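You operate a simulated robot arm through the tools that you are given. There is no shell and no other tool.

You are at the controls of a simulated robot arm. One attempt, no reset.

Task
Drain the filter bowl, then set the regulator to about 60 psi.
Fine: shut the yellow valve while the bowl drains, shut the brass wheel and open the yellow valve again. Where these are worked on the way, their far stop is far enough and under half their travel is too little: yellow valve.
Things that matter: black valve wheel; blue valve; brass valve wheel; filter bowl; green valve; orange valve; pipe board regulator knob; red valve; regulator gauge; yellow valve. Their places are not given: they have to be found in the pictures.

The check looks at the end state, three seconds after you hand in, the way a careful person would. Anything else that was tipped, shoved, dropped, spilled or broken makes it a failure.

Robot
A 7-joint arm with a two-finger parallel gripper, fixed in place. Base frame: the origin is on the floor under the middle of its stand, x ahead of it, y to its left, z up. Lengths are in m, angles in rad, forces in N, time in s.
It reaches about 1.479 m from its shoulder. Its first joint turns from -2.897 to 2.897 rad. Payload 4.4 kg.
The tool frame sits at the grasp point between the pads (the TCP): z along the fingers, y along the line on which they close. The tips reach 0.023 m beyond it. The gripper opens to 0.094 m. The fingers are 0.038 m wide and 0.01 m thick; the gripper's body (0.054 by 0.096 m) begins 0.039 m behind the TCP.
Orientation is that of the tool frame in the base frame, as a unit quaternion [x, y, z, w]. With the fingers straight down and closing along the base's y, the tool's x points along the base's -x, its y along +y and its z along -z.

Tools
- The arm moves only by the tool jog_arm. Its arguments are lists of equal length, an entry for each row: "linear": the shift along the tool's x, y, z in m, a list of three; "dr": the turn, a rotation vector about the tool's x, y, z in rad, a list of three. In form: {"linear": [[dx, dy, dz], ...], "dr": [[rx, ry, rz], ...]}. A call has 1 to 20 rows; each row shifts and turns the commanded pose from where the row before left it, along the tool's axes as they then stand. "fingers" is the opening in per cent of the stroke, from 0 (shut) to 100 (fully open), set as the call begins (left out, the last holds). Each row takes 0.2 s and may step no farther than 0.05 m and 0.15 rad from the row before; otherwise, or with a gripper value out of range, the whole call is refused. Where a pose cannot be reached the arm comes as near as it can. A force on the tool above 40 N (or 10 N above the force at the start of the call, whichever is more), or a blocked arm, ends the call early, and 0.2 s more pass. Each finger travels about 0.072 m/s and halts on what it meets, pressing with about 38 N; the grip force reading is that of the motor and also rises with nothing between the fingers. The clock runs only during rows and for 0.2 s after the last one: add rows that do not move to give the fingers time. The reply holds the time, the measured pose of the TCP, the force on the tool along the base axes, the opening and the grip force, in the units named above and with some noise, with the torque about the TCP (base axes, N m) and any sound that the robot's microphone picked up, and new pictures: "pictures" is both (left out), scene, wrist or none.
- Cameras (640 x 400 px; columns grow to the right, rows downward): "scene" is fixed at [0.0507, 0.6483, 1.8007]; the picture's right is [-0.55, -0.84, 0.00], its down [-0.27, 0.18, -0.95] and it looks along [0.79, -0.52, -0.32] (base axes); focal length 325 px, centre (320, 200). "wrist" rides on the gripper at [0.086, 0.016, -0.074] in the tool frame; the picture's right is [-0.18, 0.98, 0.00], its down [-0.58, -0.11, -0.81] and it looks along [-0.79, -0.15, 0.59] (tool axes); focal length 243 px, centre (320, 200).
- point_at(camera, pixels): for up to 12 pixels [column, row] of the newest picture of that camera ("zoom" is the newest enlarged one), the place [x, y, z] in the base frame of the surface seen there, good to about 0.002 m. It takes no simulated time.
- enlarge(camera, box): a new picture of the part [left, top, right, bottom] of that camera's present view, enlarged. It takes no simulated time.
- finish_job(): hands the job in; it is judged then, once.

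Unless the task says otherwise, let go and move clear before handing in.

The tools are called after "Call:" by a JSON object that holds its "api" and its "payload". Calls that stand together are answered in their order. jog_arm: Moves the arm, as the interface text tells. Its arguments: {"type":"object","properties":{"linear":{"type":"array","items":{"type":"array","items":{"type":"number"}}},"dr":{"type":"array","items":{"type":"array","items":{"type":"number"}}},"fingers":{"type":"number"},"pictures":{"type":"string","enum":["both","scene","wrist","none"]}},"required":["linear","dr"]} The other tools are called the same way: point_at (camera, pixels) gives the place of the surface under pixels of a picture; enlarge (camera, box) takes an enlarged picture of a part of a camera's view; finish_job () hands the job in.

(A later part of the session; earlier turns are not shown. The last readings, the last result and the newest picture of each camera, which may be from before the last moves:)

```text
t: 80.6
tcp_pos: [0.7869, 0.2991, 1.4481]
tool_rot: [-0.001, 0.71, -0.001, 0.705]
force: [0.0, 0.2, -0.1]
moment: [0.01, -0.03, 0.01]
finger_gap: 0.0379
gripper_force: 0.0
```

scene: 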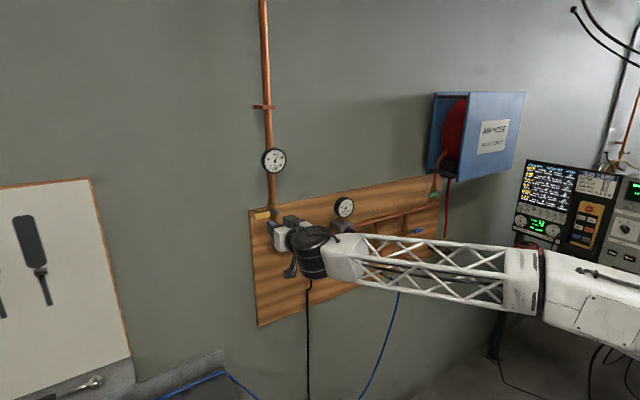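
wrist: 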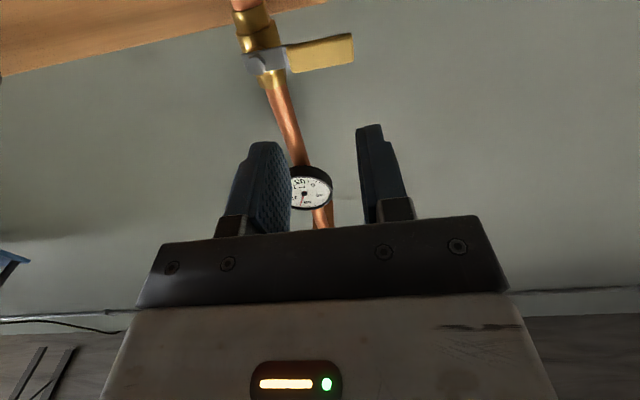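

I'm in front of the horizontal lever (wrist picture (320,52)). I'll roll to about +1.5 to line the fork up with it and adjust height.

Call:
{"api": "jog_arm", "payload": {"linear": [[0.0065, 0.001, 0], [0, 0, 0], [0, 0, 0], [0, 0, 0], [0, 0, 0], [0, 0, 0], [0, 0, 0], [0, 0, 0], [0, 0, 0], [0, 0, 0], [0, 0, 0], [0, 0, 0], [0, 0, 0]], "dr": [[0, 0, 0], [0, 0, 0.137], [0, 0, 0.137], [0, 0, 0.137], [0, 0, 0.137], [0, 0, 0.137], [0, 0, 0.137], [0, 0, 0.137], [0, 0, 0.137], [0, 0, 0.137], [0, 0, 0.137], [0, 0, 0.137], [0, 0, 0]]}}

Call:
{"api": "enlarge", "payload": {"camera": "wrist", "box": [240, 0, 420, 140]}}

```text
t: 83.4
tcp_pos: [0.7854, 0.3, 1.4398]
tool_rot: [0.485, 0.518, 0.483, 0.513]
force: [-0.2, -0.4, -0.3]
moment: [0.02, 0.0, 0.0]
finger_gap: 0.0377
gripper_force: 0.2
```

scene: 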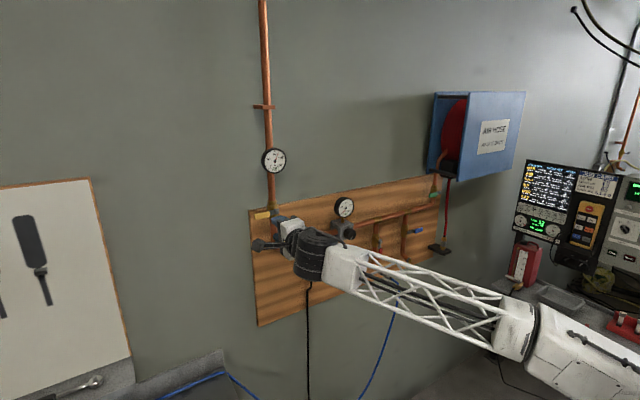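
wrist: 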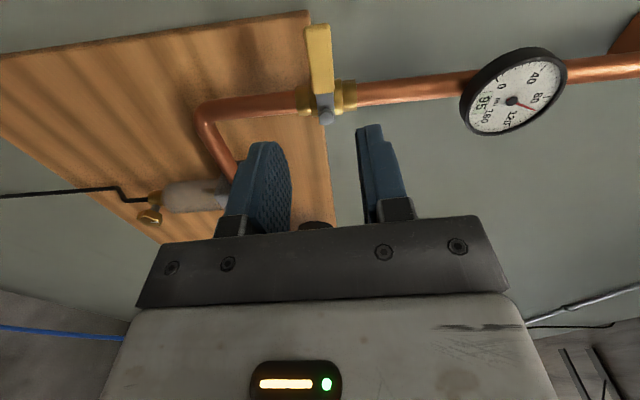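

```text
2.86 times, centred on (330, 70) of wrist
```

zoom: 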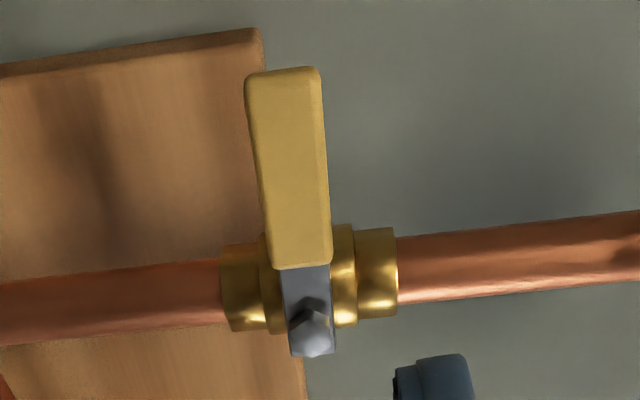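

The fork is aligned with the lever and level. I'll slide forward over the handle.

Call:
{"api": "jog_arm", "payload": {"linear": [[0, 0.002, 0.03], [0, 0, 0.03], [0, 0, 0.02], [0, 0, 0.015], [0, 0, 0.01], [0, 0, 0.005], [0, 0, 0]], "dr": [[0, 0, 0], [0, 0, 0], [0, 0, 0], [0, 0, 0], [0, 0, 0], [0, 0, 0], [0, 0, 0]]}}

```text
t: 85.0
tcp_pos: [0.8969, 0.3001, 1.4422]
tool_rot: [0.484, 0.519, 0.481, 0.514]
force: [0.8, 0.7, 0.2]
moment: [-0.01, -0.02, -0.02]
finger_gap: 0.0374
gripper_force: 0.0
```

scene: 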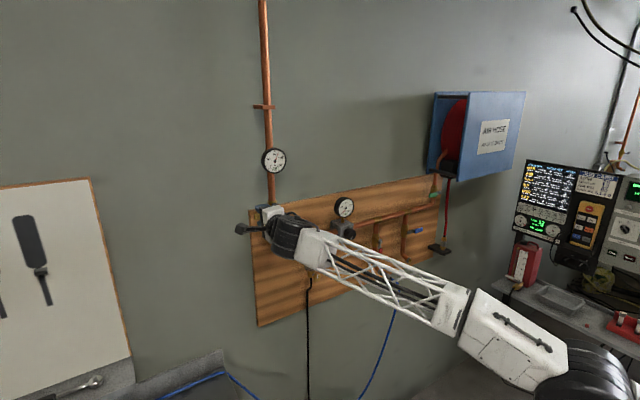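
wrist: 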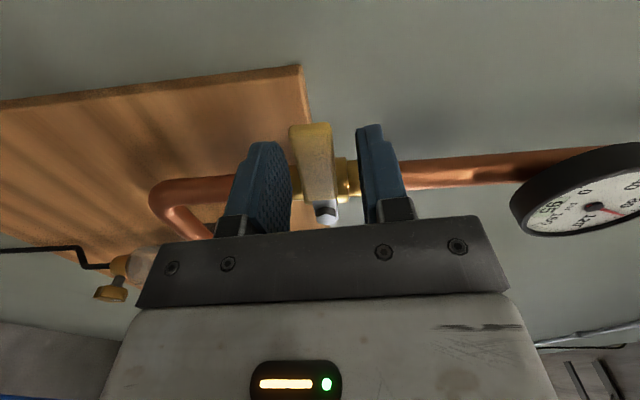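

The handle is inside the fork. I'll swing it back down about the pivot.

Call:
{"api": "jog_arm", "payload": {"linear": [[-0.0004, -0.006, 0], [-0.0004, -0.006, 0], [-0.0004, -0.006, 0], [-0.0004, -0.006, 0], [-0.0004, -0.006, 0], [-0.0004, -0.006, 0], [-0.0004, -0.006, 0], [-0.0004, -0.006, 0], [-0.0004, -0.006, 0], [-0.0004, -0.006, 0], [-0.0004, -0.006, 0]], "dr": [[0, 0, -0.12], [0, 0, -0.12], [0, 0, -0.12], [0, 0, -0.12], [0, 0, -0.12], [0, 0, -0.12], [0, 0, -0.12], [0, 0, -0.12], [0, 0, -0.12], [0, 0, -0.12], [0, 0, -0.12]]}}

```text
t: 87.4
tcp_pos: [0.8957, 0.2581, 1.3955]
tool_rot: [0.064, 0.707, 0.065, 0.702]
force: [-1.1, 2.8, 0.4]
moment: [0.04, 0.0, 0.07]
finger_gap: 0.0388
gripper_force: 1.1
```

scene: 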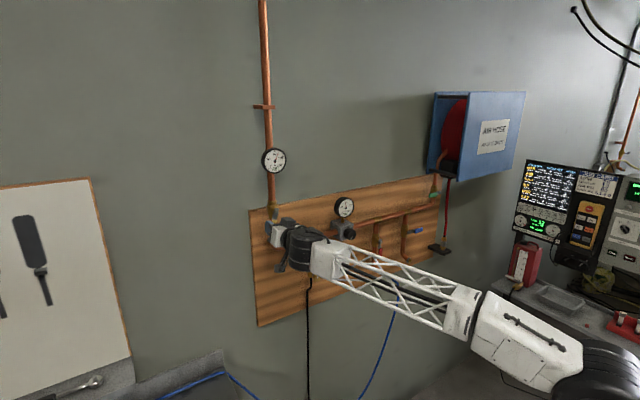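
wrist: 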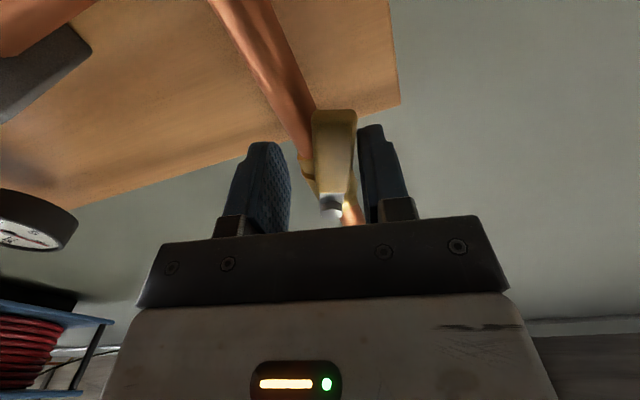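

The lever is following with light force. I'll go on in small steps until the open stop is felt.

Call:
{"api": "jog_arm", "payload": {"linear": [[-0.0001, -0.003, 0], [-0.0001, -0.003, 0], [-0.0001, -0.003, 0], [-0.0001, -0.003, 0], [-0.0001, -0.003, 0], [-0.0001, -0.003, 0], [-0.0001, -0.003, 0], [-0.0001, -0.003, 0], [-0.0001, -0.003, 0]], "dr": [[0, 0, -0.06], [0, 0, -0.06], [0, 0, -0.06], [0, 0, -0.06], [0, 0, -0.06], [0, 0, -0.06], [0, 0, -0.06], [0, 0, -0.06], [0, 0, -0.06]]}}

```text
t: 89.2
tcp_pos: [0.8961, 0.2387, 1.3984]
tool_rot: [-0.1, 0.702, -0.095, 0.699]
force: [7.3, 29.2, 2.1]
moment: [0.77, -0.1, 0.2]
finger_gap: 0.0499
gripper_force: 14.1
stopped in row 8: the force on the tool passed its limit at 44 N (the readings are from after the stop); the commanded pose is now the measured one
```

scene: 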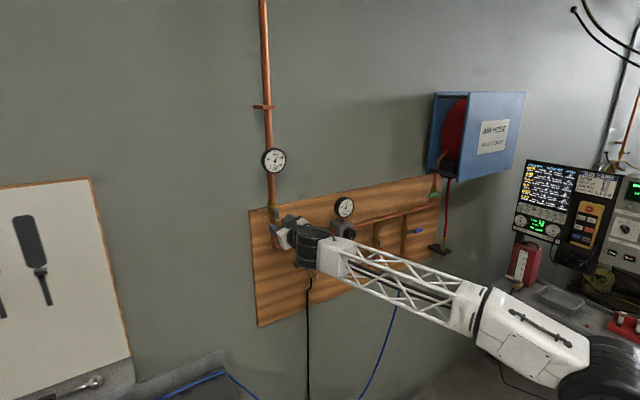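
wrist: 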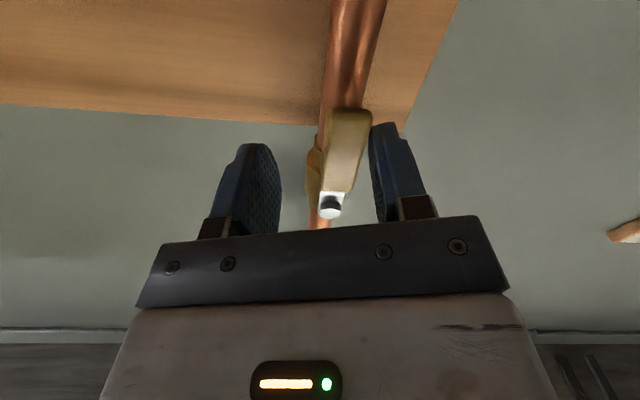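

The stop was met at 44 N, as when I tried it before, so the valve should be fully open. I'll verify the lever and gauge, then back off.

Call:
{"api": "point_at", "payload": {"camera": "wrist", "pixels": [[352, 125], [345, 160], [336, 190], [330, 208]]}}

Call:
{"api": "jog_arm", "payload": {"linear": [[0, 0.0055, 0], [0, 0.0055, 0], [0, 0, 0], [0, 0, 0], [0, 0, -0.02], [0, 0, -0.04], [0, 0, -0.04], [0, 0, 0]], "dr": [[0, 0, 0], [0, 0, 0], [0, 0, 0.14], [0, 0, 0.14], [0, 0, 0], [0, 0, 0], [0, 0, 0], [0, 0, 0]]}}

Call:
{"api": "enlarge", "payload": {"camera": "scene", "box": [310, 180, 380, 260]}}

Call:
{"api": "enlarge", "payload": {"camera": "wrist", "box": [260, 0, 400, 130]}}

```text
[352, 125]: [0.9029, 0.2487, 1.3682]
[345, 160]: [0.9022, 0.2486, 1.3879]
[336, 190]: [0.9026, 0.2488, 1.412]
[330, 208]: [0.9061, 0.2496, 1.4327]
```

```text
t: 91.0
tcp_pos: [0.7956, 0.2489, 1.3958]
tool_rot: [-0.001, 0.709, 0.003, 0.705]
force: [-0.4, 0.3, 0.1]
moment: [0.03, 0.0, 0.01]
finger_gap: 0.0375
gripper_force: 0.2
```

scene: 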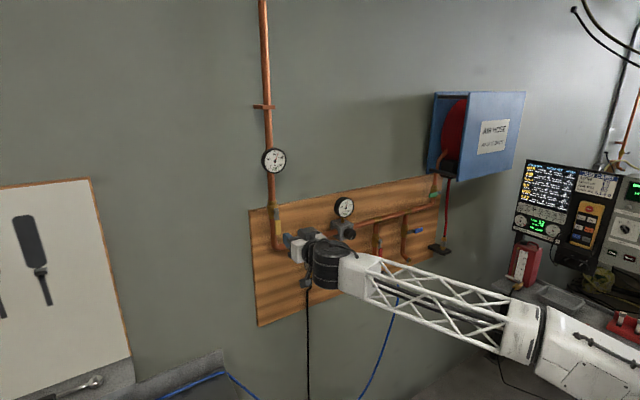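
wrist: 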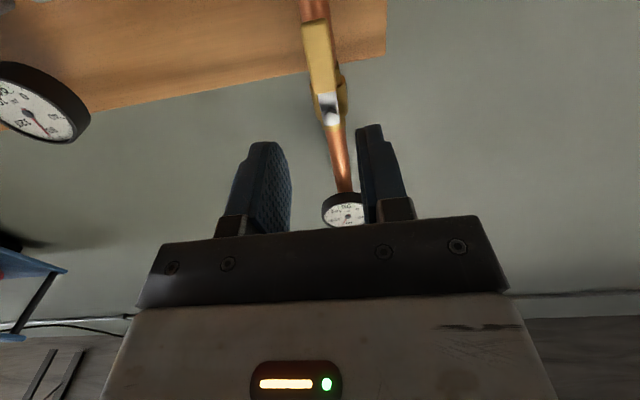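

```text
5.00 times, centred on (345, 220) of scene
```

zoom: 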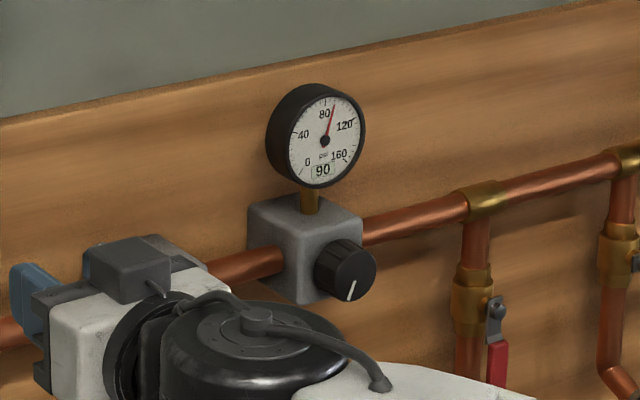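

```text
3.08 times, centred on (330, 65) of wrist
```

zoom: 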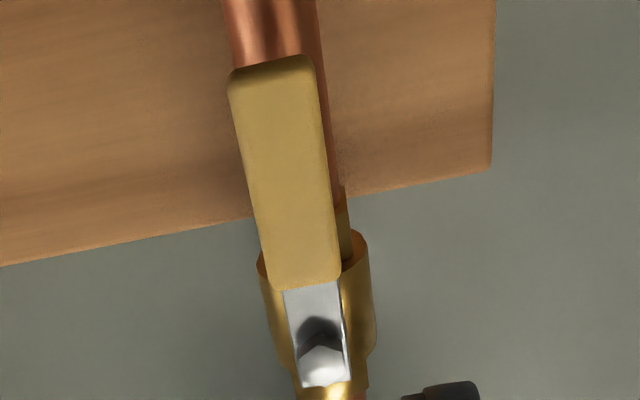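

The yellow valve is fully open again (lever vertical) and the regulator gauge is back at 90. Next I'll move in front of the regulator knob (about y -0.03, z 1.305) with fingers open.

Call:
{"api": "jog_arm", "payload": {"linear": [[0.0, -0.02, -0.02], [0.0114, -0.037, 0], [0.0114, -0.037, 0], [0.0114, -0.037, 0], [0.0114, -0.037, 0], [0.0114, -0.037, 0], [0.0114, -0.037, 0], [0.0114, -0.037, 0], [0.0114, 0, 0], [0, 0, 0]], "dr": [[0, 0, 0], [0, 0, 0], [0, 0, 0], [0, 0, 0], [0, 0, 0], [0, 0, 0], [0, 0, 0], [0, 0, 0], [0, 0, 0], [0, 0, 0]], "fingers": 68}}

Call:
{"api": "enlarge", "payload": {"camera": "scene", "box": [310, 190, 380, 260]}}

Call:
{"api": "enlarge", "payload": {"camera": "wrist", "box": [260, 0, 400, 140]}}

```text
t: 93.2
tcp_pos: [0.7747, -0.0066, 1.3042]
tool_rot: [0.009, 0.74, -0.009, 0.673]
force: [0.6, 0.2, 0.7]
moment: [-0.01, 0.0, 0.05]
finger_gap: 0.0638
gripper_force: 0.0
out of reach, approached as far as the arm can: row 7, 8, 9
```

scene: 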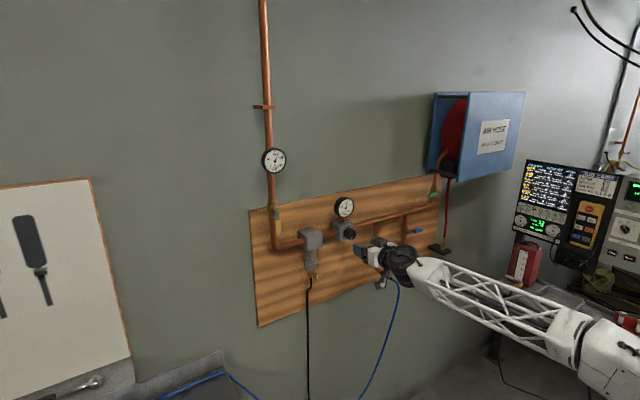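
wrist: 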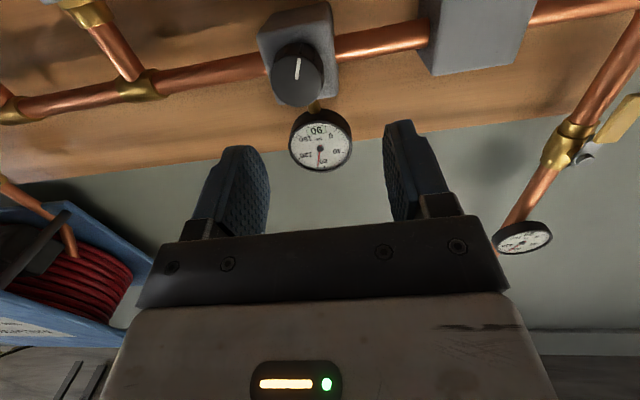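

```text
5.71 times, centred on (345, 225) of scene
```

zoom: 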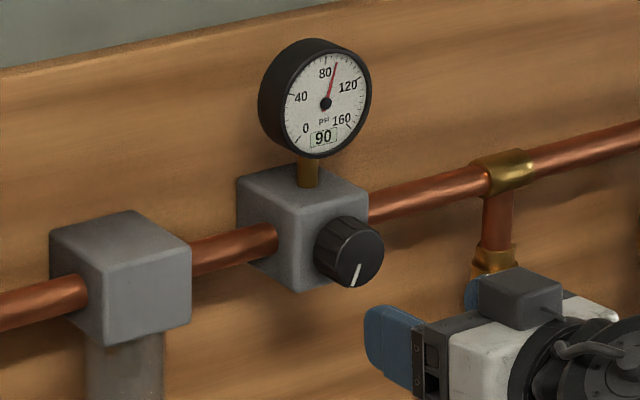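

```text
2.86 times, centred on (330, 70) of wrist
```

zoom: 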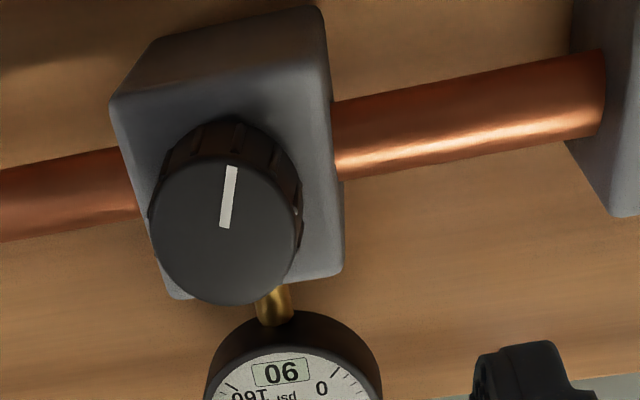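

At roll 0 this spot is just out of reach and the tool tilted slightly. I'll roll to about -0.9, which gives the wrist more room, then correct the tilt.

Call:
{"api": "jog_arm", "payload": {"linear": [[0, 0, 0], [0, 0, 0], [0, 0, 0], [0, 0, 0], [0, 0, 0], [0, 0, 0], [0, 0, 0], [0, 0, 0]], "dr": [[0, 0, -0.14], [0, 0, -0.14], [0, 0, -0.14], [0, 0, -0.14], [0, 0, -0.14], [0, 0, -0.14], [0, 0, -0.14], [0, 0, 0]], "pictures": "none"}}

```text
t: 95.0
tcp_pos: [0.7773, -0.0066, 1.3071]
tool_rot: [-0.308, 0.654, -0.321, 0.612]
force: [0.9, -0.4, 0.0]
moment: [-0.01, 0.01, -0.03]
finger_gap: 0.0638
gripper_force: 0.1
out of reach, approached as far as the arm can: row 1
```

Roll is now -0.92 with a residual ~0.06 rad tilt. I'll correct the tilt and shift onto the knob's axis at stand-off.

Call:
{"api": "jog_arm", "payload": {"linear": [[0, 0, 0], [0.01, -0.0063, 0], [0.01, -0.0063, 0], [0, 0, 0]], "dr": [[0.01, -0.0615, 0], [0, 0, 0], [0, 0, 0], [0, 0, 0]]}}

Call:
{"api": "enlarge", "payload": {"camera": "wrist", "box": [250, 0, 410, 150]}}

```text
t: 96.0
tcp_pos: [0.7752, 0.0038, 1.3126]
tool_rot: [-0.309, 0.639, -0.32, 0.628]
force: [1.0, -0.2, -0.3]
moment: [-0.03, -0.01, -0.01]
finger_gap: 0.0637
gripper_force: 0.0
out of reach, approached as far as the arm can: row 1, 2, 3
```

scene: 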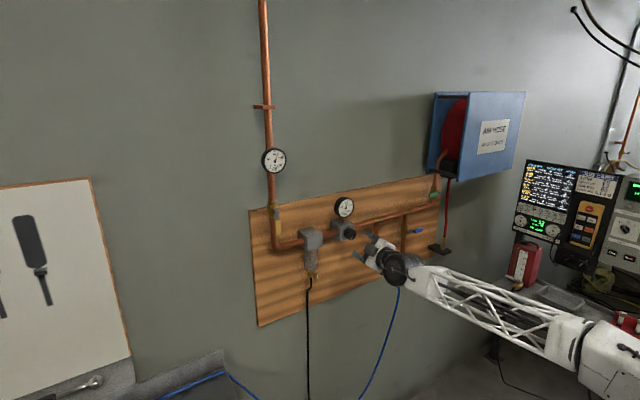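
wrist: 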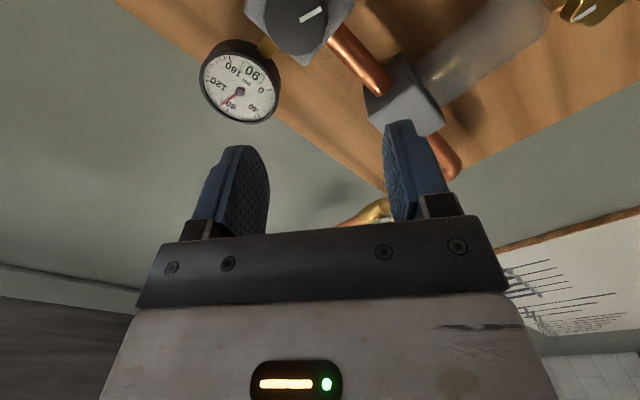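

```text
2.67 times, centred on (330, 75) of wrist
```

zoom: 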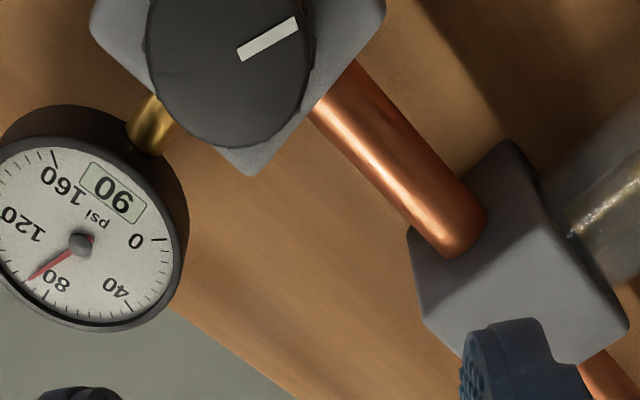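

The arm is near a wrist limit at this stand-off. I'll measure where the forearm and elbow lie so I can choose a better way in.

Call:
{"api": "point_at", "payload": {"camera": "scene", "pixels": [[398, 265], [425, 280], [445, 275], [550, 335], [565, 340], [600, 350], [630, 340], [380, 250], [343, 232], [348, 234], [350, 229]]}}

Call:
{"api": "point_at", "payload": {"camera": "wrist", "pixels": [[300, 20], [312, 14], [320, 30], [275, 20], [300, 50], [240, 90]]}}

```text
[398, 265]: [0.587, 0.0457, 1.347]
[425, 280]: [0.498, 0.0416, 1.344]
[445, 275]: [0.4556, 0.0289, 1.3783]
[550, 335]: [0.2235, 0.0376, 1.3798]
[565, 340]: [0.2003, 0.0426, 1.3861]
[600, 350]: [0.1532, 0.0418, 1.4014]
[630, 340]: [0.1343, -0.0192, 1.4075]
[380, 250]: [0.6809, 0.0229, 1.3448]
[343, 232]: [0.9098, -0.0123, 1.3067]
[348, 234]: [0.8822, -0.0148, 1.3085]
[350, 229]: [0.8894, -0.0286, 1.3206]
```

```text
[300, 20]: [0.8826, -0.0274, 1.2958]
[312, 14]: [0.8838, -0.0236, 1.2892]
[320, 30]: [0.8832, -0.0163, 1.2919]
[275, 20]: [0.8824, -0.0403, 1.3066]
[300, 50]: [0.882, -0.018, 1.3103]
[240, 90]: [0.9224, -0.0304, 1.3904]
```

The forearm is nearly collinear with the tool here, so the wrist is close to its singular pose and short on roll. More negative roll should free it; I'll roll to about -1.9 in place and re-read.

Call:
{"api": "jog_arm", "payload": {"linear": [[0, 0, 0], [0, 0, 0], [0, 0, 0], [0, 0, 0], [0, 0, 0], [0, 0, 0], [0, 0, 0], [0, 0, 0]], "dr": [[0, 0, -0.14], [0, 0, -0.14], [0, 0, -0.14], [0, 0, -0.14], [0, 0, -0.14], [0, 0, -0.14], [0, 0, -0.14], [0, 0, 0]], "pictures": "none"}}

```text
t: 97.8
tcp_pos: [0.7745, 0.0137, 1.315]
tool_rot: [0.575, -0.414, 0.576, -0.408]
force: [0.0, 0.8, 0.2]
moment: [0.0, -0.01, -0.02]
finger_gap: 0.0637
gripper_force: 0.1
out of reach, approached as far as the arm can: row 1
```

Orientation is clean at roll -1.90. I'll now shift onto the knob axis at stand-off and look.

Call:
{"api": "jog_arm", "payload": {"linear": [[0.0123, 0.0081, 0], [0.0123, 0.0081, 0], [0.0123, 0.0081, 0], [0, 0, 0]], "dr": [[0, 0, 0], [0, 0, 0], [0, 0, 0], [0, 0, 0]]}}

Call:
{"api": "enlarge", "payload": {"camera": "wrist", "box": [250, 0, 410, 150]}}

```text
t: 98.8
tcp_pos: [0.7744, 0.0018, 1.3124]
tool_rot: [0.573, -0.419, 0.578, -0.403]
force: [-0.1, 0.0, 0.2]
moment: [0.01, -0.02, 0.01]
finger_gap: 0.0639
gripper_force: 0.0
out of reach, approached as far as the arm can: row 1, 2, 3
```

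scene: 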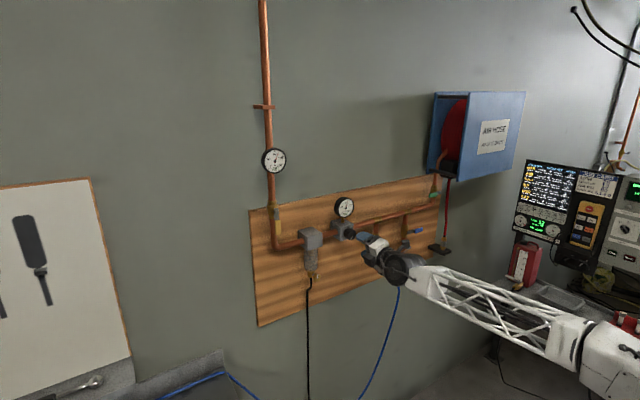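
wrist: 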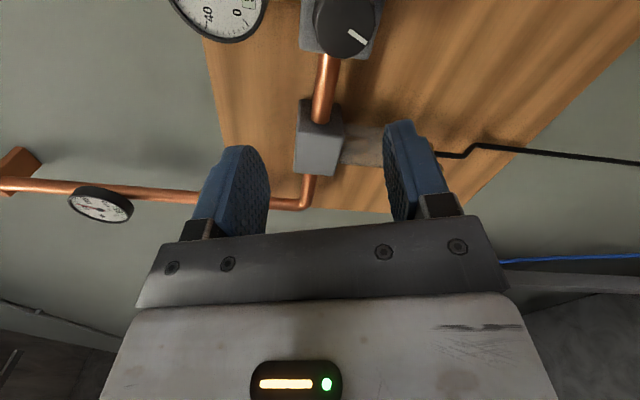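

```text
2.67 times, centred on (330, 75) of wrist
```

zoom: 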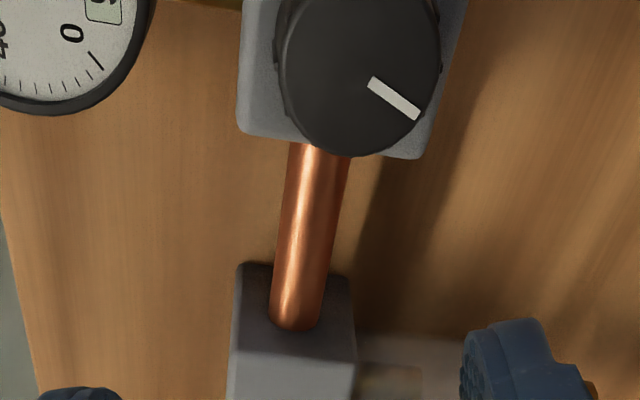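

The limit persists regardless of roll: the wrist bend direction is near a joint stop when the tool is level. Crossing with the tool pitched down ~0.2 rad should avoid it, so I'll go back to y≈0.10 and roll 0 first.

Call:
{"api": "jog_arm", "payload": {"linear": [[-0.0315, -0.0108, 0], [-0.0315, -0.0108, 0], [-0.0315, -0.0108, 0], [0, 0, 0], [0, 0, 0], [0, 0, 0], [0, 0, 0], [0, 0, 0], [0, 0, 0], [0, 0, 0], [0, 0, 0], [0, 0, 0], [0, 0, 0], [0, 0, 0], [0, 0, 0], [0, 0, 0], [0, 0, 0]], "dr": [[0, 0, 0], [0, 0, 0], [0, 0, 0], [0, 0, 0.1463], [0, 0, 0.1463], [0, 0, 0.1463], [0, 0, 0.1463], [0, 0, 0.1463], [0, 0, 0.1463], [0, 0, 0.1463], [0, 0, 0.1463], [0, 0, 0.1463], [0, 0, 0.1463], [0, 0, 0.1463], [0, 0, 0.1463], [0, 0, 0.1463], [0, 0, 0]], "pictures": "none"}}

```text
t: 102.4
tcp_pos: [0.7735, 0.1008, 1.3129]
tool_rot: [0.001, 0.707, 0.0, 0.707]
force: [0.0, 0.6, 0.6]
moment: [-0.01, -0.03, 0.01]
finger_gap: 0.0639
gripper_force: 0.0
```

Clean pose at roll 0. Now I'll pitch the tool down 0.25 rad and cross to y≈-0.03 at stand-off.

Call:
{"api": "jog_arm", "payload": {"linear": [[0, 0, 0], [0, 0, 0], [0, 0, 0], [0, -0.026, 0], [0, -0.026, 0], [0, -0.026, 0], [0, -0.026, 0], [0, -0.026, 0], [0, 0, 0]], "dr": [[0, 0.084, 0], [0, 0.083, 0], [0, 0.083, 0], [0, 0, 0], [0, 0, 0], [0, 0, 0], [0, 0, 0], [0, 0, 0], [0, 0, 0]]}}

Call:
{"api": "enlarge", "payload": {"camera": "wrist", "box": [250, 0, 410, 150]}}

```text
t: 104.4
tcp_pos: [0.7749, -0.0288, 1.3138]
tool_rot: [-0.001, 0.79, 0.001, 0.613]
force: [-0.5, -1.2, 0.5]
moment: [0.01, -0.03, 0.03]
finger_gap: 0.064
gripper_force: 0.0
```

scene: 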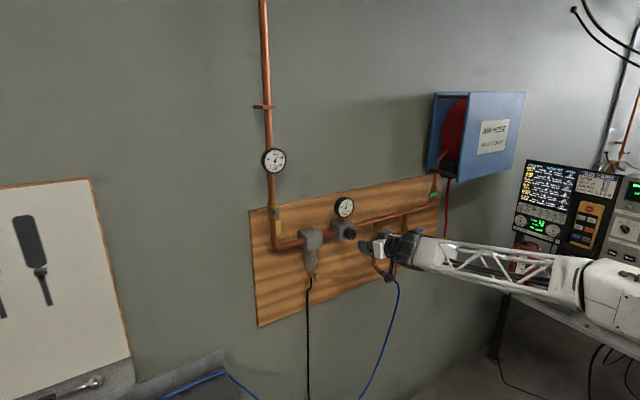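
wrist: 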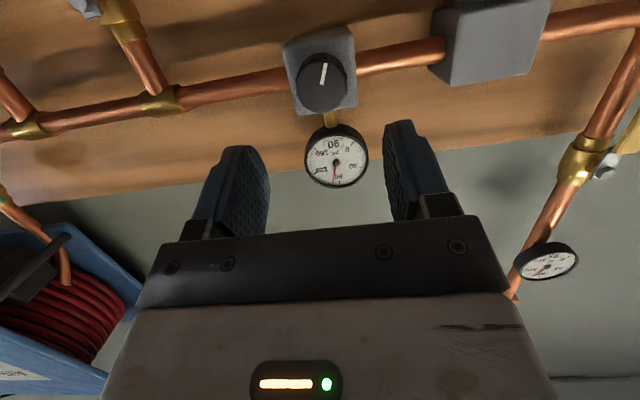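

```text
2.67 times, centred on (330, 75) of wrist
```

zoom: 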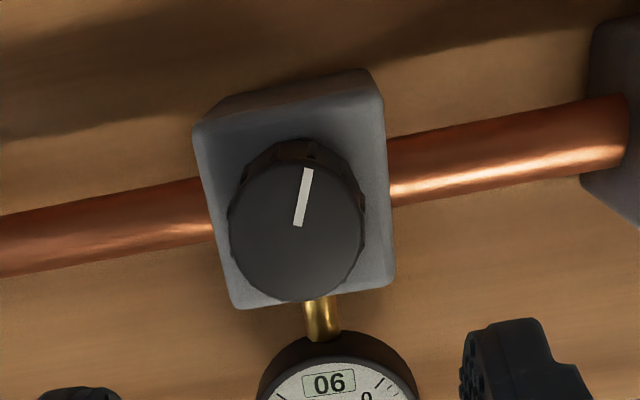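

It reached the spot cleanly with the tool pitched down 0.25 rad, and the knob and gauge are both in the wrist view. I'll measure the knob's face and sides.

Call:
{"api": "point_at", "payload": {"camera": "zoom", "pixels": [[297, 225], [234, 225], [360, 235], [292, 165], [297, 292], [250, 180], [345, 275], [300, 145], [240, 185], [210, 200], [380, 260], [308, 175]]}}

```text
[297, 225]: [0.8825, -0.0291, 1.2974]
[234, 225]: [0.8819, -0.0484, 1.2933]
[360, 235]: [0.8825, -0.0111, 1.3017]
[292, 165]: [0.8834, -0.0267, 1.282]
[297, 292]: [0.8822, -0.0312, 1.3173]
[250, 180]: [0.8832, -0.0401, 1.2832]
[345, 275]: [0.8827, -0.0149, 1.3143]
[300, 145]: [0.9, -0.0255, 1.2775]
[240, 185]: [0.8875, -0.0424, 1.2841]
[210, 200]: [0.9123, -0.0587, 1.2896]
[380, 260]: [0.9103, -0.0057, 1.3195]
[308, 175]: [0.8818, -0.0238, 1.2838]
```

The knob centre is at about y -0.030, z 1.300, radius 19 mm, face at x 0.882 and block at 0.911. I'll approach most of the way and check centring.

Call:
{"api": "jog_arm", "payload": {"linear": [[-0.004, -0.0012, 0.025], [-0.004, 0, 0.025], [-0.004, 0, 0.025], [0, 0, 0]], "dr": [[0, 0, 0], [0, 0, 0], [0, 0, 0], [0, 0, 0]]}}

```text
t: 105.4
tcp_pos: [0.8485, -0.0283, 1.3069]
tool_rot: [0.0, 0.791, 0.0, 0.612]
force: [-1.1, -0.5, -0.3]
moment: [0.02, -0.02, 0.0]
finger_gap: 0.0638
gripper_force: 0.0
```

scene: 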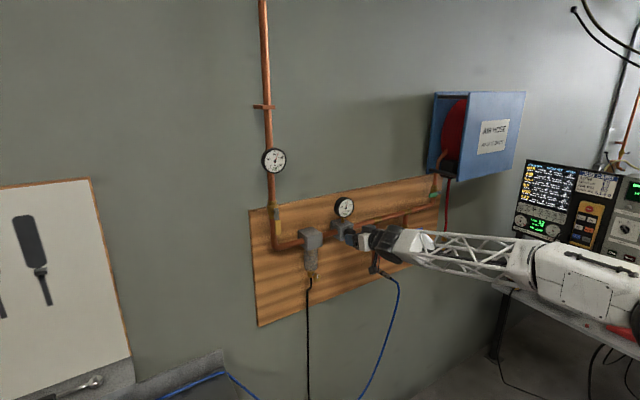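
wrist: 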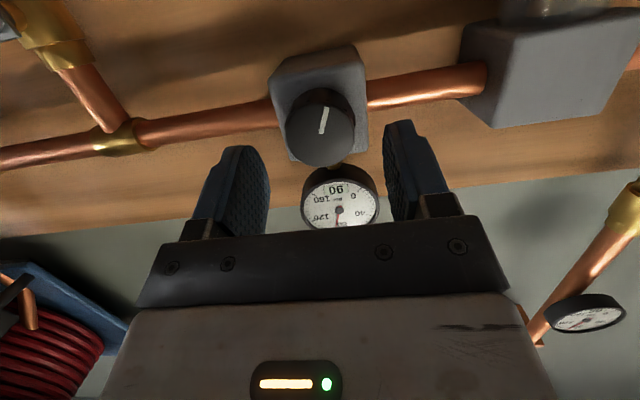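

The knob sits between the fingers and aligned with the approach. I'll advance 29 mm and then close gently.

Call:
{"api": "jog_arm", "payload": {"linear": [[0, -0.0015, 0.01], [0, 0, 0.01], [0, 0, 0.009], [0, 0, 0]], "dr": [[0, 0, 0], [0, 0, 0], [0, 0, 0], [0, 0, 0]], "pictures": "wrist"}}

Call:
{"api": "enlarge", "payload": {"camera": "scene", "box": [310, 190, 380, 260]}}

```text
t: 106.4
tcp_pos: [0.8756, -0.0317, 1.2984]
tool_rot: [-0.001, 0.79, 0.001, 0.613]
force: [-0.8, -0.6, 0.5]
moment: [0.02, 0.01, -0.03]
finger_gap: 0.0638
gripper_force: 0.0
```

wrist: 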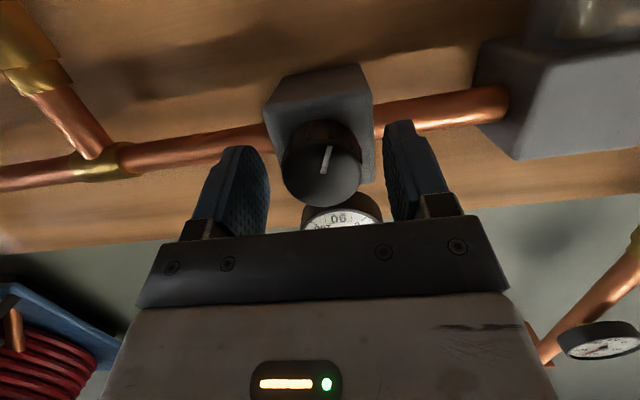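

```text
5.71 times, centred on (345, 225) of scene
```

zoom: 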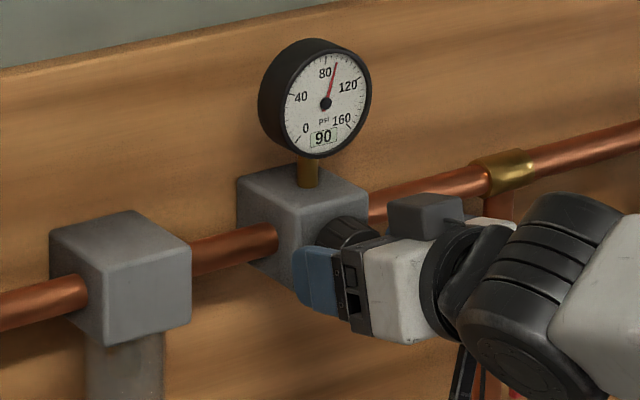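

The gauge stays readable in the scene view (90). I'll close the fingers on the knob and check the side load.

Call:
{"api": "jog_arm", "payload": {"linear": [[0, 0.001, 0], [0, 0, 0], [0, 0, 0], [0, 0, 0]], "dr": [[0, 0, 0], [0, 0, 0], [0, 0, 0], [0, 0, 0]], "fingers": 0, "pictures": "wrist"}}

Call:
{"api": "enlarge", "payload": {"camera": "scene", "box": [310, 190, 380, 260]}}

```text
t: 107.4
tcp_pos: [0.8771, -0.0307, 1.2999]
tool_rot: [0.0, 0.79, 0.001, 0.613]
force: [-8.7, -15.9, 0.1]
moment: [-0.01, 0.02, -0.44]
finger_gap: 0.041
gripper_force: 45.4
```

wrist: 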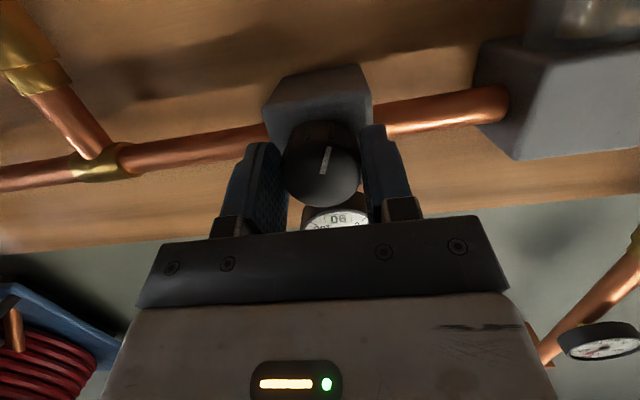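

```text
5.71 times, centred on (345, 225) of scene
```

zoom: 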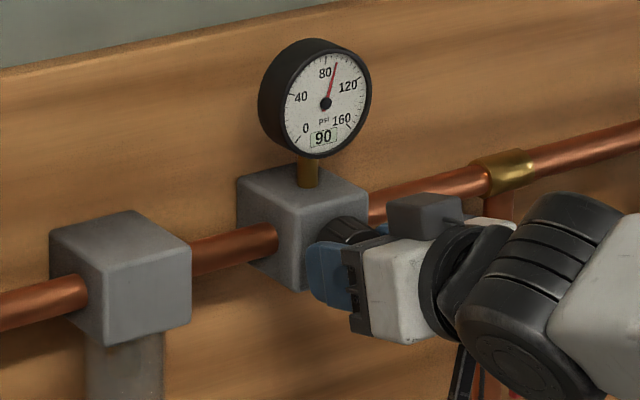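

Gripped (41 mm) with a ~16 N side load. I'll ease that and turn counter-clockwise about the knob's axis by about 0.15 rad, then check the gauge.

Call:
{"api": "jog_arm", "payload": {"linear": [[0, -0.0003, 0], [0, 0, 0], [0, 0, 0], [0, 0, 0], [0, 0, 0]], "dr": [[0, 0, 0], [0.0124, 0, -0.0485], [0.0124, 0, -0.0485], [0.0124, 0, -0.0485], [0, 0, 0]], "pictures": "wrist"}}

Call:
{"api": "enlarge", "payload": {"camera": "scene", "box": [310, 190, 380, 260]}}

```text
t: 108.6
tcp_pos: [0.8767, -0.0302, 1.3003]
tool_rot: [-0.046, 0.788, -0.059, 0.611]
force: [16.9, -10.8, -0.6]
moment: [-0.02, -0.36, -0.17]
finger_gap: 0.041
gripper_force: 44.5
```

wrist: 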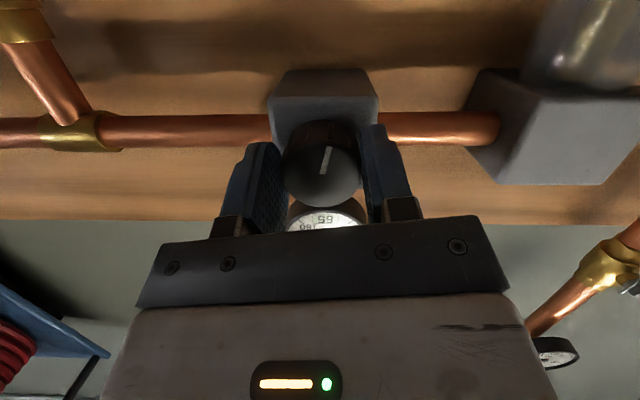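

```text
5.71 times, centred on (345, 225) of scene
```

zoom: 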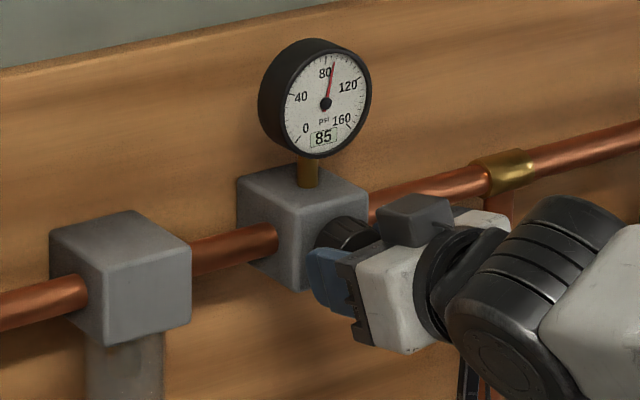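

The gauge fell to 85 after ~0.15 rad, so counter-clockwise is right. I'll relieve the axial load slightly and turn another 0.35 rad.

Call:
{"api": "jog_arm", "payload": {"linear": [[0, -0.0002, 0.0003], [0, 0, 0], [0, 0, 0], [0, 0, 0], [0, 0, 0], [0, 0, 0], [0, 0, 0], [0, 0, 0], [0, 0, 0]], "dr": [[0, 0, 0], [0.0124, 0, -0.0485], [0.0124, 0, -0.0485], [0.0124, 0, -0.0485], [0.0124, 0, -0.0485], [0.0124, 0, -0.0485], [0.0124, 0, -0.0485], [0.0124, 0, -0.0485], [0, 0, 0]], "pictures": "wrist"}}

Call:
{"api": "enlarge", "payload": {"camera": "scene", "box": [310, 190, 380, 260]}}

```text
t: 109.8
tcp_pos: [0.876, -0.0308, 1.2998]
tool_rot: [-0.103, 0.779, -0.13, 0.605]
force: [-20.4, -2.6, -3.8]
moment: [0.02, -0.09, -0.03]
finger_gap: 0.0409
gripper_force: 44.6
stopped in row 5: the force on the tool passed its limit at 44 N (the readings are from after the stop); the commanded pose is now the measured one
```

wrist: 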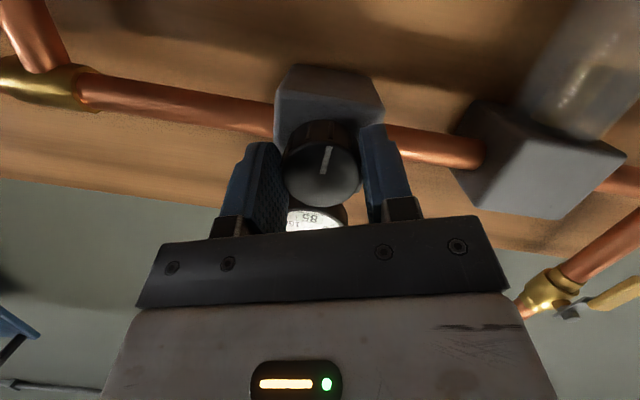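

```text
5.71 times, centred on (345, 225) of scene
```

zoom: 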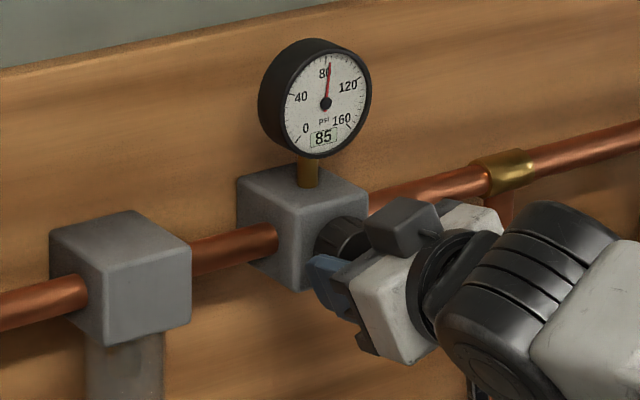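

Needle is just above 80 after ~0.33 rad, so I need roughly 1 more radian. I'll continue in small steps.

Call:
{"api": "jog_arm", "payload": {"linear": [[0, 0, -0.0003], [0, 0, 0], [0, 0, 0], [0, 0, 0], [0, 0, 0], [0, 0, 0], [0, 0, 0], [0, 0, 0]], "dr": [[0, 0, 0], [0.0099, 0, -0.0388], [0.0099, 0, -0.0388], [0.0099, 0, -0.0388], [0.0099, 0, -0.0388], [0.0099, 0, -0.0388], [0.0099, 0, -0.0388], [0, 0, 0]], "pictures": "wrist"}}

Call:
{"api": "enlarge", "payload": {"camera": "scene", "box": [310, 190, 380, 260]}}

```text
t: 111.6
tcp_pos: [0.8783, -0.0307, 1.2989]
tool_rot: [-0.175, 0.757, -0.224, 0.588]
force: [-8.6, -13.6, 3.4]
moment: [0.0, 0.03, -0.45]
finger_gap: 0.0409
gripper_force: 44.5
```

wrist: 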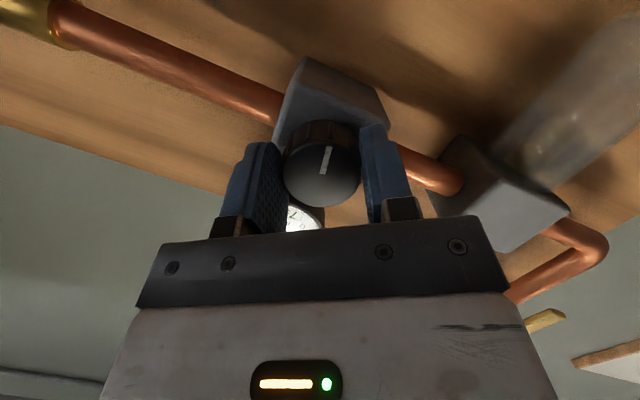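

```text
5.71 times, centred on (345, 225) of scene
```

zoom: 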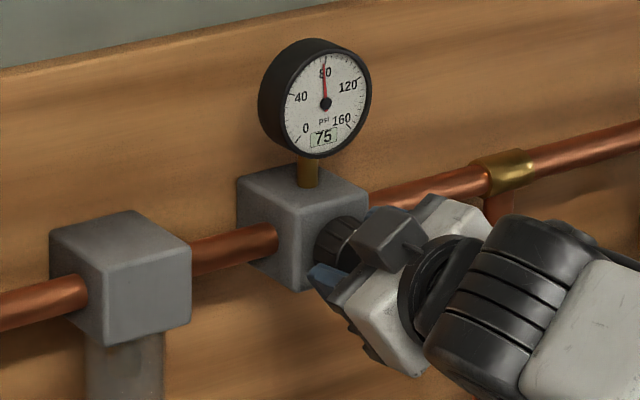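

Gauge now 75 (needle just under 80) at ~0.58 rad total. I'll keep turning with a small load correction.

Call:
{"api": "jog_arm", "payload": {"linear": [[0.0002, -0.0003, -0.0002], [0, 0, 0], [0, 0, 0], [0, 0, 0], [0, 0, 0], [0, 0, 0], [0, 0, 0], [0, 0, 0]], "dr": [[0, 0, 0], [0.0099, 0, -0.0388], [0.0099, 0, -0.0388], [0.0099, 0, -0.0388], [0.0099, 0, -0.0388], [0.0099, 0, -0.0388], [0.0099, 0, -0.0388], [0, 0, 0]], "pictures": "wrist"}}

Call:
{"api": "enlarge", "payload": {"camera": "scene", "box": [310, 190, 380, 260]}}

```text
t: 112.3
tcp_pos: [0.8761, -0.0309, 1.2997]
tool_rot: [-0.193, 0.749, -0.248, 0.583]
force: [21.7, -2.9, 2.5]
moment: [0.01, -0.21, -0.08]
finger_gap: 0.0408
gripper_force: 45.0
stopped in row 3: the force on the tool passed its limit at 42 N (the readings are from after the stop); the commanded pose is now the measured one
```

wrist: 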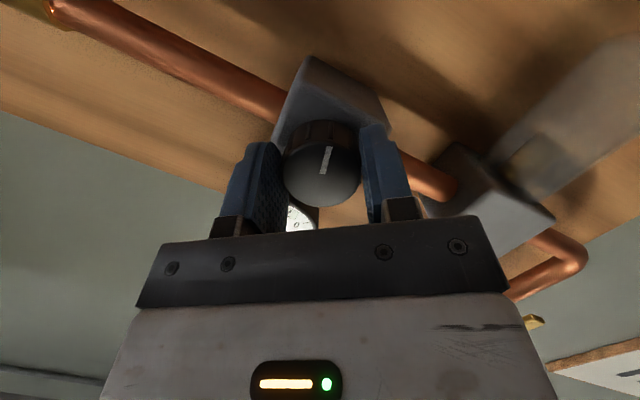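

```text
5.71 times, centred on (345, 225) of scene
```

zoom: 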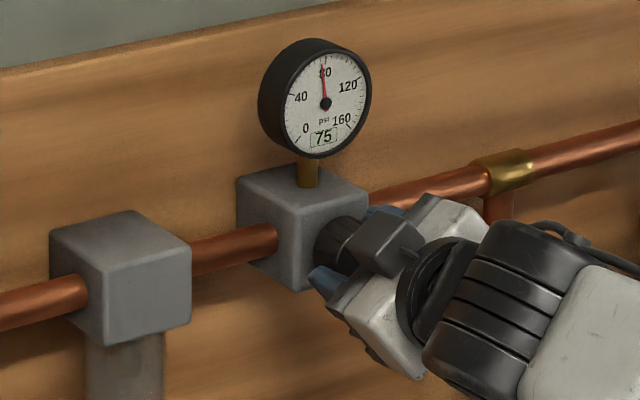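

Progress is fine; the force peaks come mainly from the axial direction. I'll continue with smaller steps and no extra shifts.

Call:
{"api": "jog_arm", "payload": {"linear": [[0, 0, 0], [0, 0, 0], [0, 0, 0], [0, 0, 0], [0, 0, 0], [0, 0, 0], [0, 0, 0], [0, 0, 0]], "dr": [[0.0099, 0, -0.0388], [0.0099, 0, -0.0388], [0.0099, 0, -0.0388], [0.0099, 0, -0.0388], [0.0099, 0, -0.0388], [0.0099, 0, -0.0388], [0.0099, 0, -0.0388], [0, 0, 0]], "pictures": "wrist"}}

Call:
{"api": "enlarge", "payload": {"camera": "scene", "box": [310, 190, 380, 260]}}

```text
t: 114.2
tcp_pos: [0.8773, -0.0314, 1.2994]
tool_rot: [-0.273, 0.707, -0.35, 0.55]
force: [-24.5, -22.6, 0.7]
moment: [0.0, -0.1, -0.69]
finger_gap: 0.0411
gripper_force: 45.0
```

wrist: 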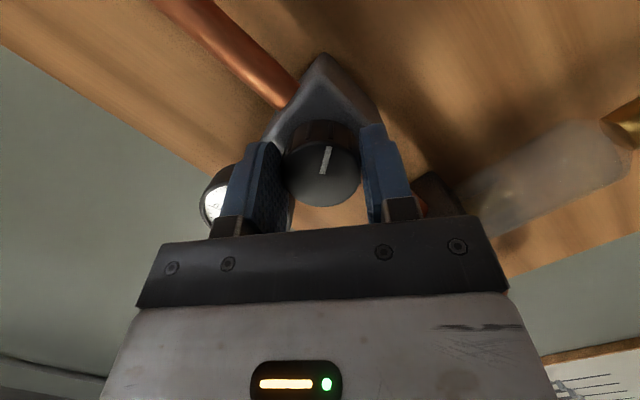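

```text
5.71 times, centred on (345, 225) of scene
```

zoom: 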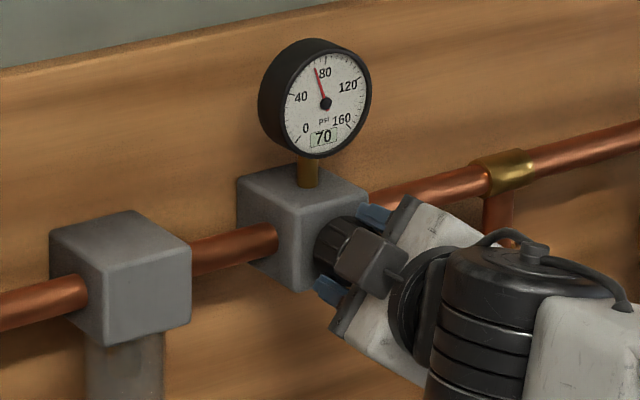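

Gauge shows 70 at ~0.92 rad of turn. I'll relieve the load and turn another ~0.25 rad.

Call:
{"api": "jog_arm", "payload": {"linear": [[0.0003, -0.0003, -0.0003], [0, 0, 0], [0, 0, 0], [0, 0, 0], [0, 0, 0], [0, 0, 0], [0, 0, 0], [0, 0, 0]], "dr": [[0, 0, 0], [0.0099, 0, -0.0388], [0.0099, 0, -0.0388], [0.0099, 0, -0.0388], [0.0099, 0, -0.0388], [0.0099, 0, -0.0388], [0.0099, 0, -0.0388], [0, 0, 0]], "pictures": "wrist"}}

Call:
{"api": "enlarge", "payload": {"camera": "scene", "box": [310, 190, 380, 260]}}

```text
t: 116.0
tcp_pos: [0.8767, -0.0306, 1.2996]
tool_rot: [-0.337, 0.66, -0.432, 0.514]
force: [39.4, -11.7, 12.4]
moment: [0.01, -0.19, -0.14]
finger_gap: 0.0413
gripper_force: 45.0
```

wrist: 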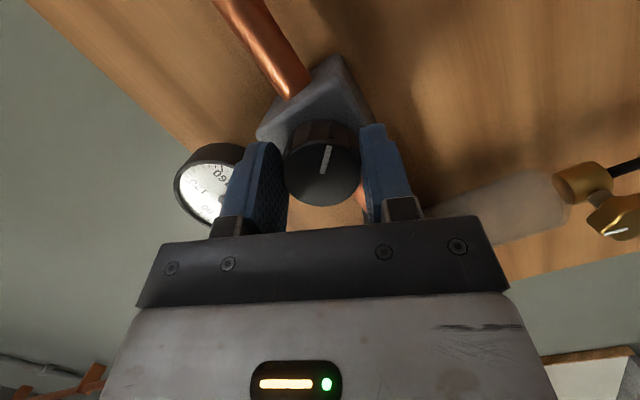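

```text
5.71 times, centred on (345, 225) of scene
```

zoom: 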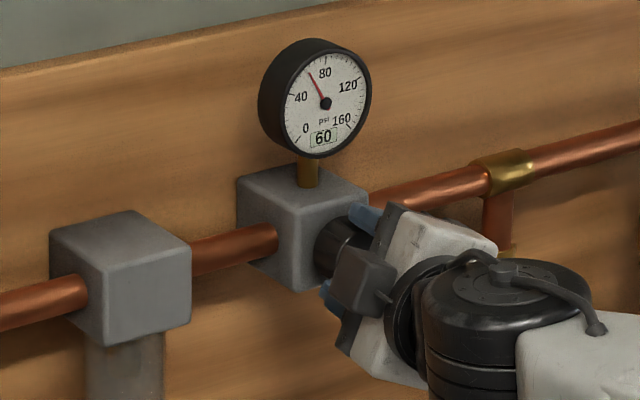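

The display reads 60 and the needle is midway between 40 and 80. I'll zoom tightly on the gauge to judge the needle.

Call:
{"api": "enlarge", "payload": {"camera": "scene", "box": [332, 194, 358, 220]}}

Call:
{"api": "enlarge", "payload": {"camera": "scene", "box": [260, 145, 288, 175]}}

```text
15.38 times, centred on (345, 207) of scene
```

zoom: 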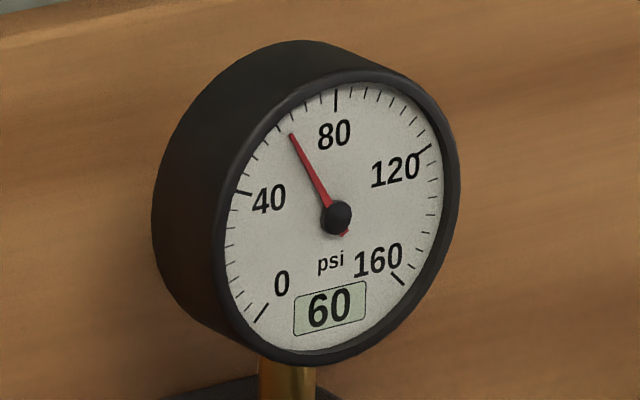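

```text
13.33 times, centred on (274, 160) of scene
```

zoom: 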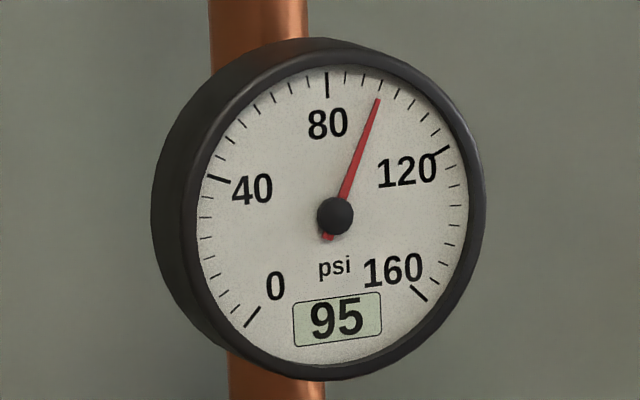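

The needle is about 61–62 by the ticks. I'll ease the axial load and turn a final ~0.06 rad.

Call:
{"api": "jog_arm", "payload": {"linear": [[0, 0, 0.0002], [0, 0, 0], [0, 0, 0], [0, 0, 0], [0, 0, 0]], "dr": [[0, 0, 0], [0.0075, 0, -0.029], [0.0075, 0, -0.029], [0, 0, 0], [0, 0, 0]], "pictures": "wrist"}}

Call:
{"api": "enlarge", "payload": {"camera": "scene", "box": [332, 194, 358, 220]}}

```text
t: 117.2
tcp_pos: [0.8765, -0.0318, 1.2999]
tool_rot: [-0.352, 0.647, -0.452, 0.503]
force: [16.6, -20.4, 11.5]
moment: [0.0, -0.19, -0.69]
finger_gap: 0.0409
gripper_force: 45.1
```

wrist: 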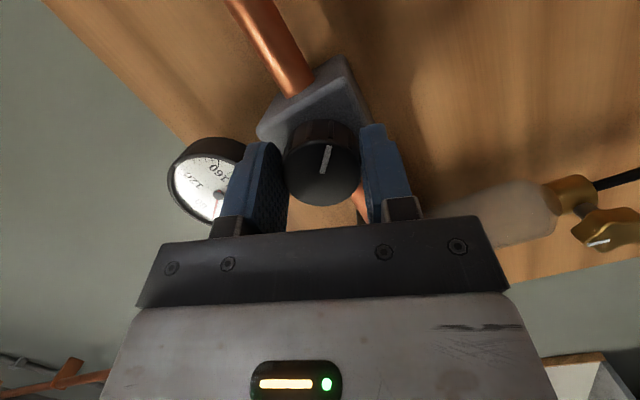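

```text
15.38 times, centred on (345, 207) of scene
```

zoom: 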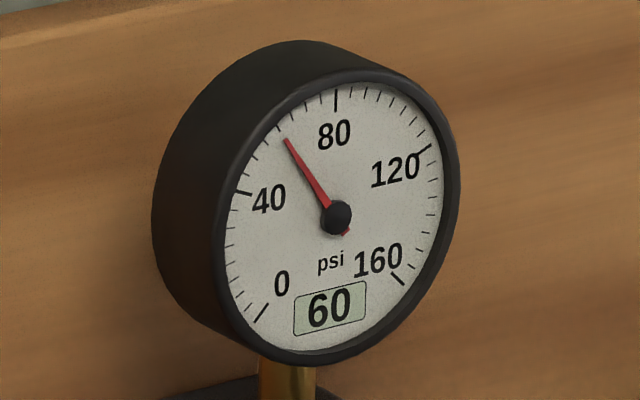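

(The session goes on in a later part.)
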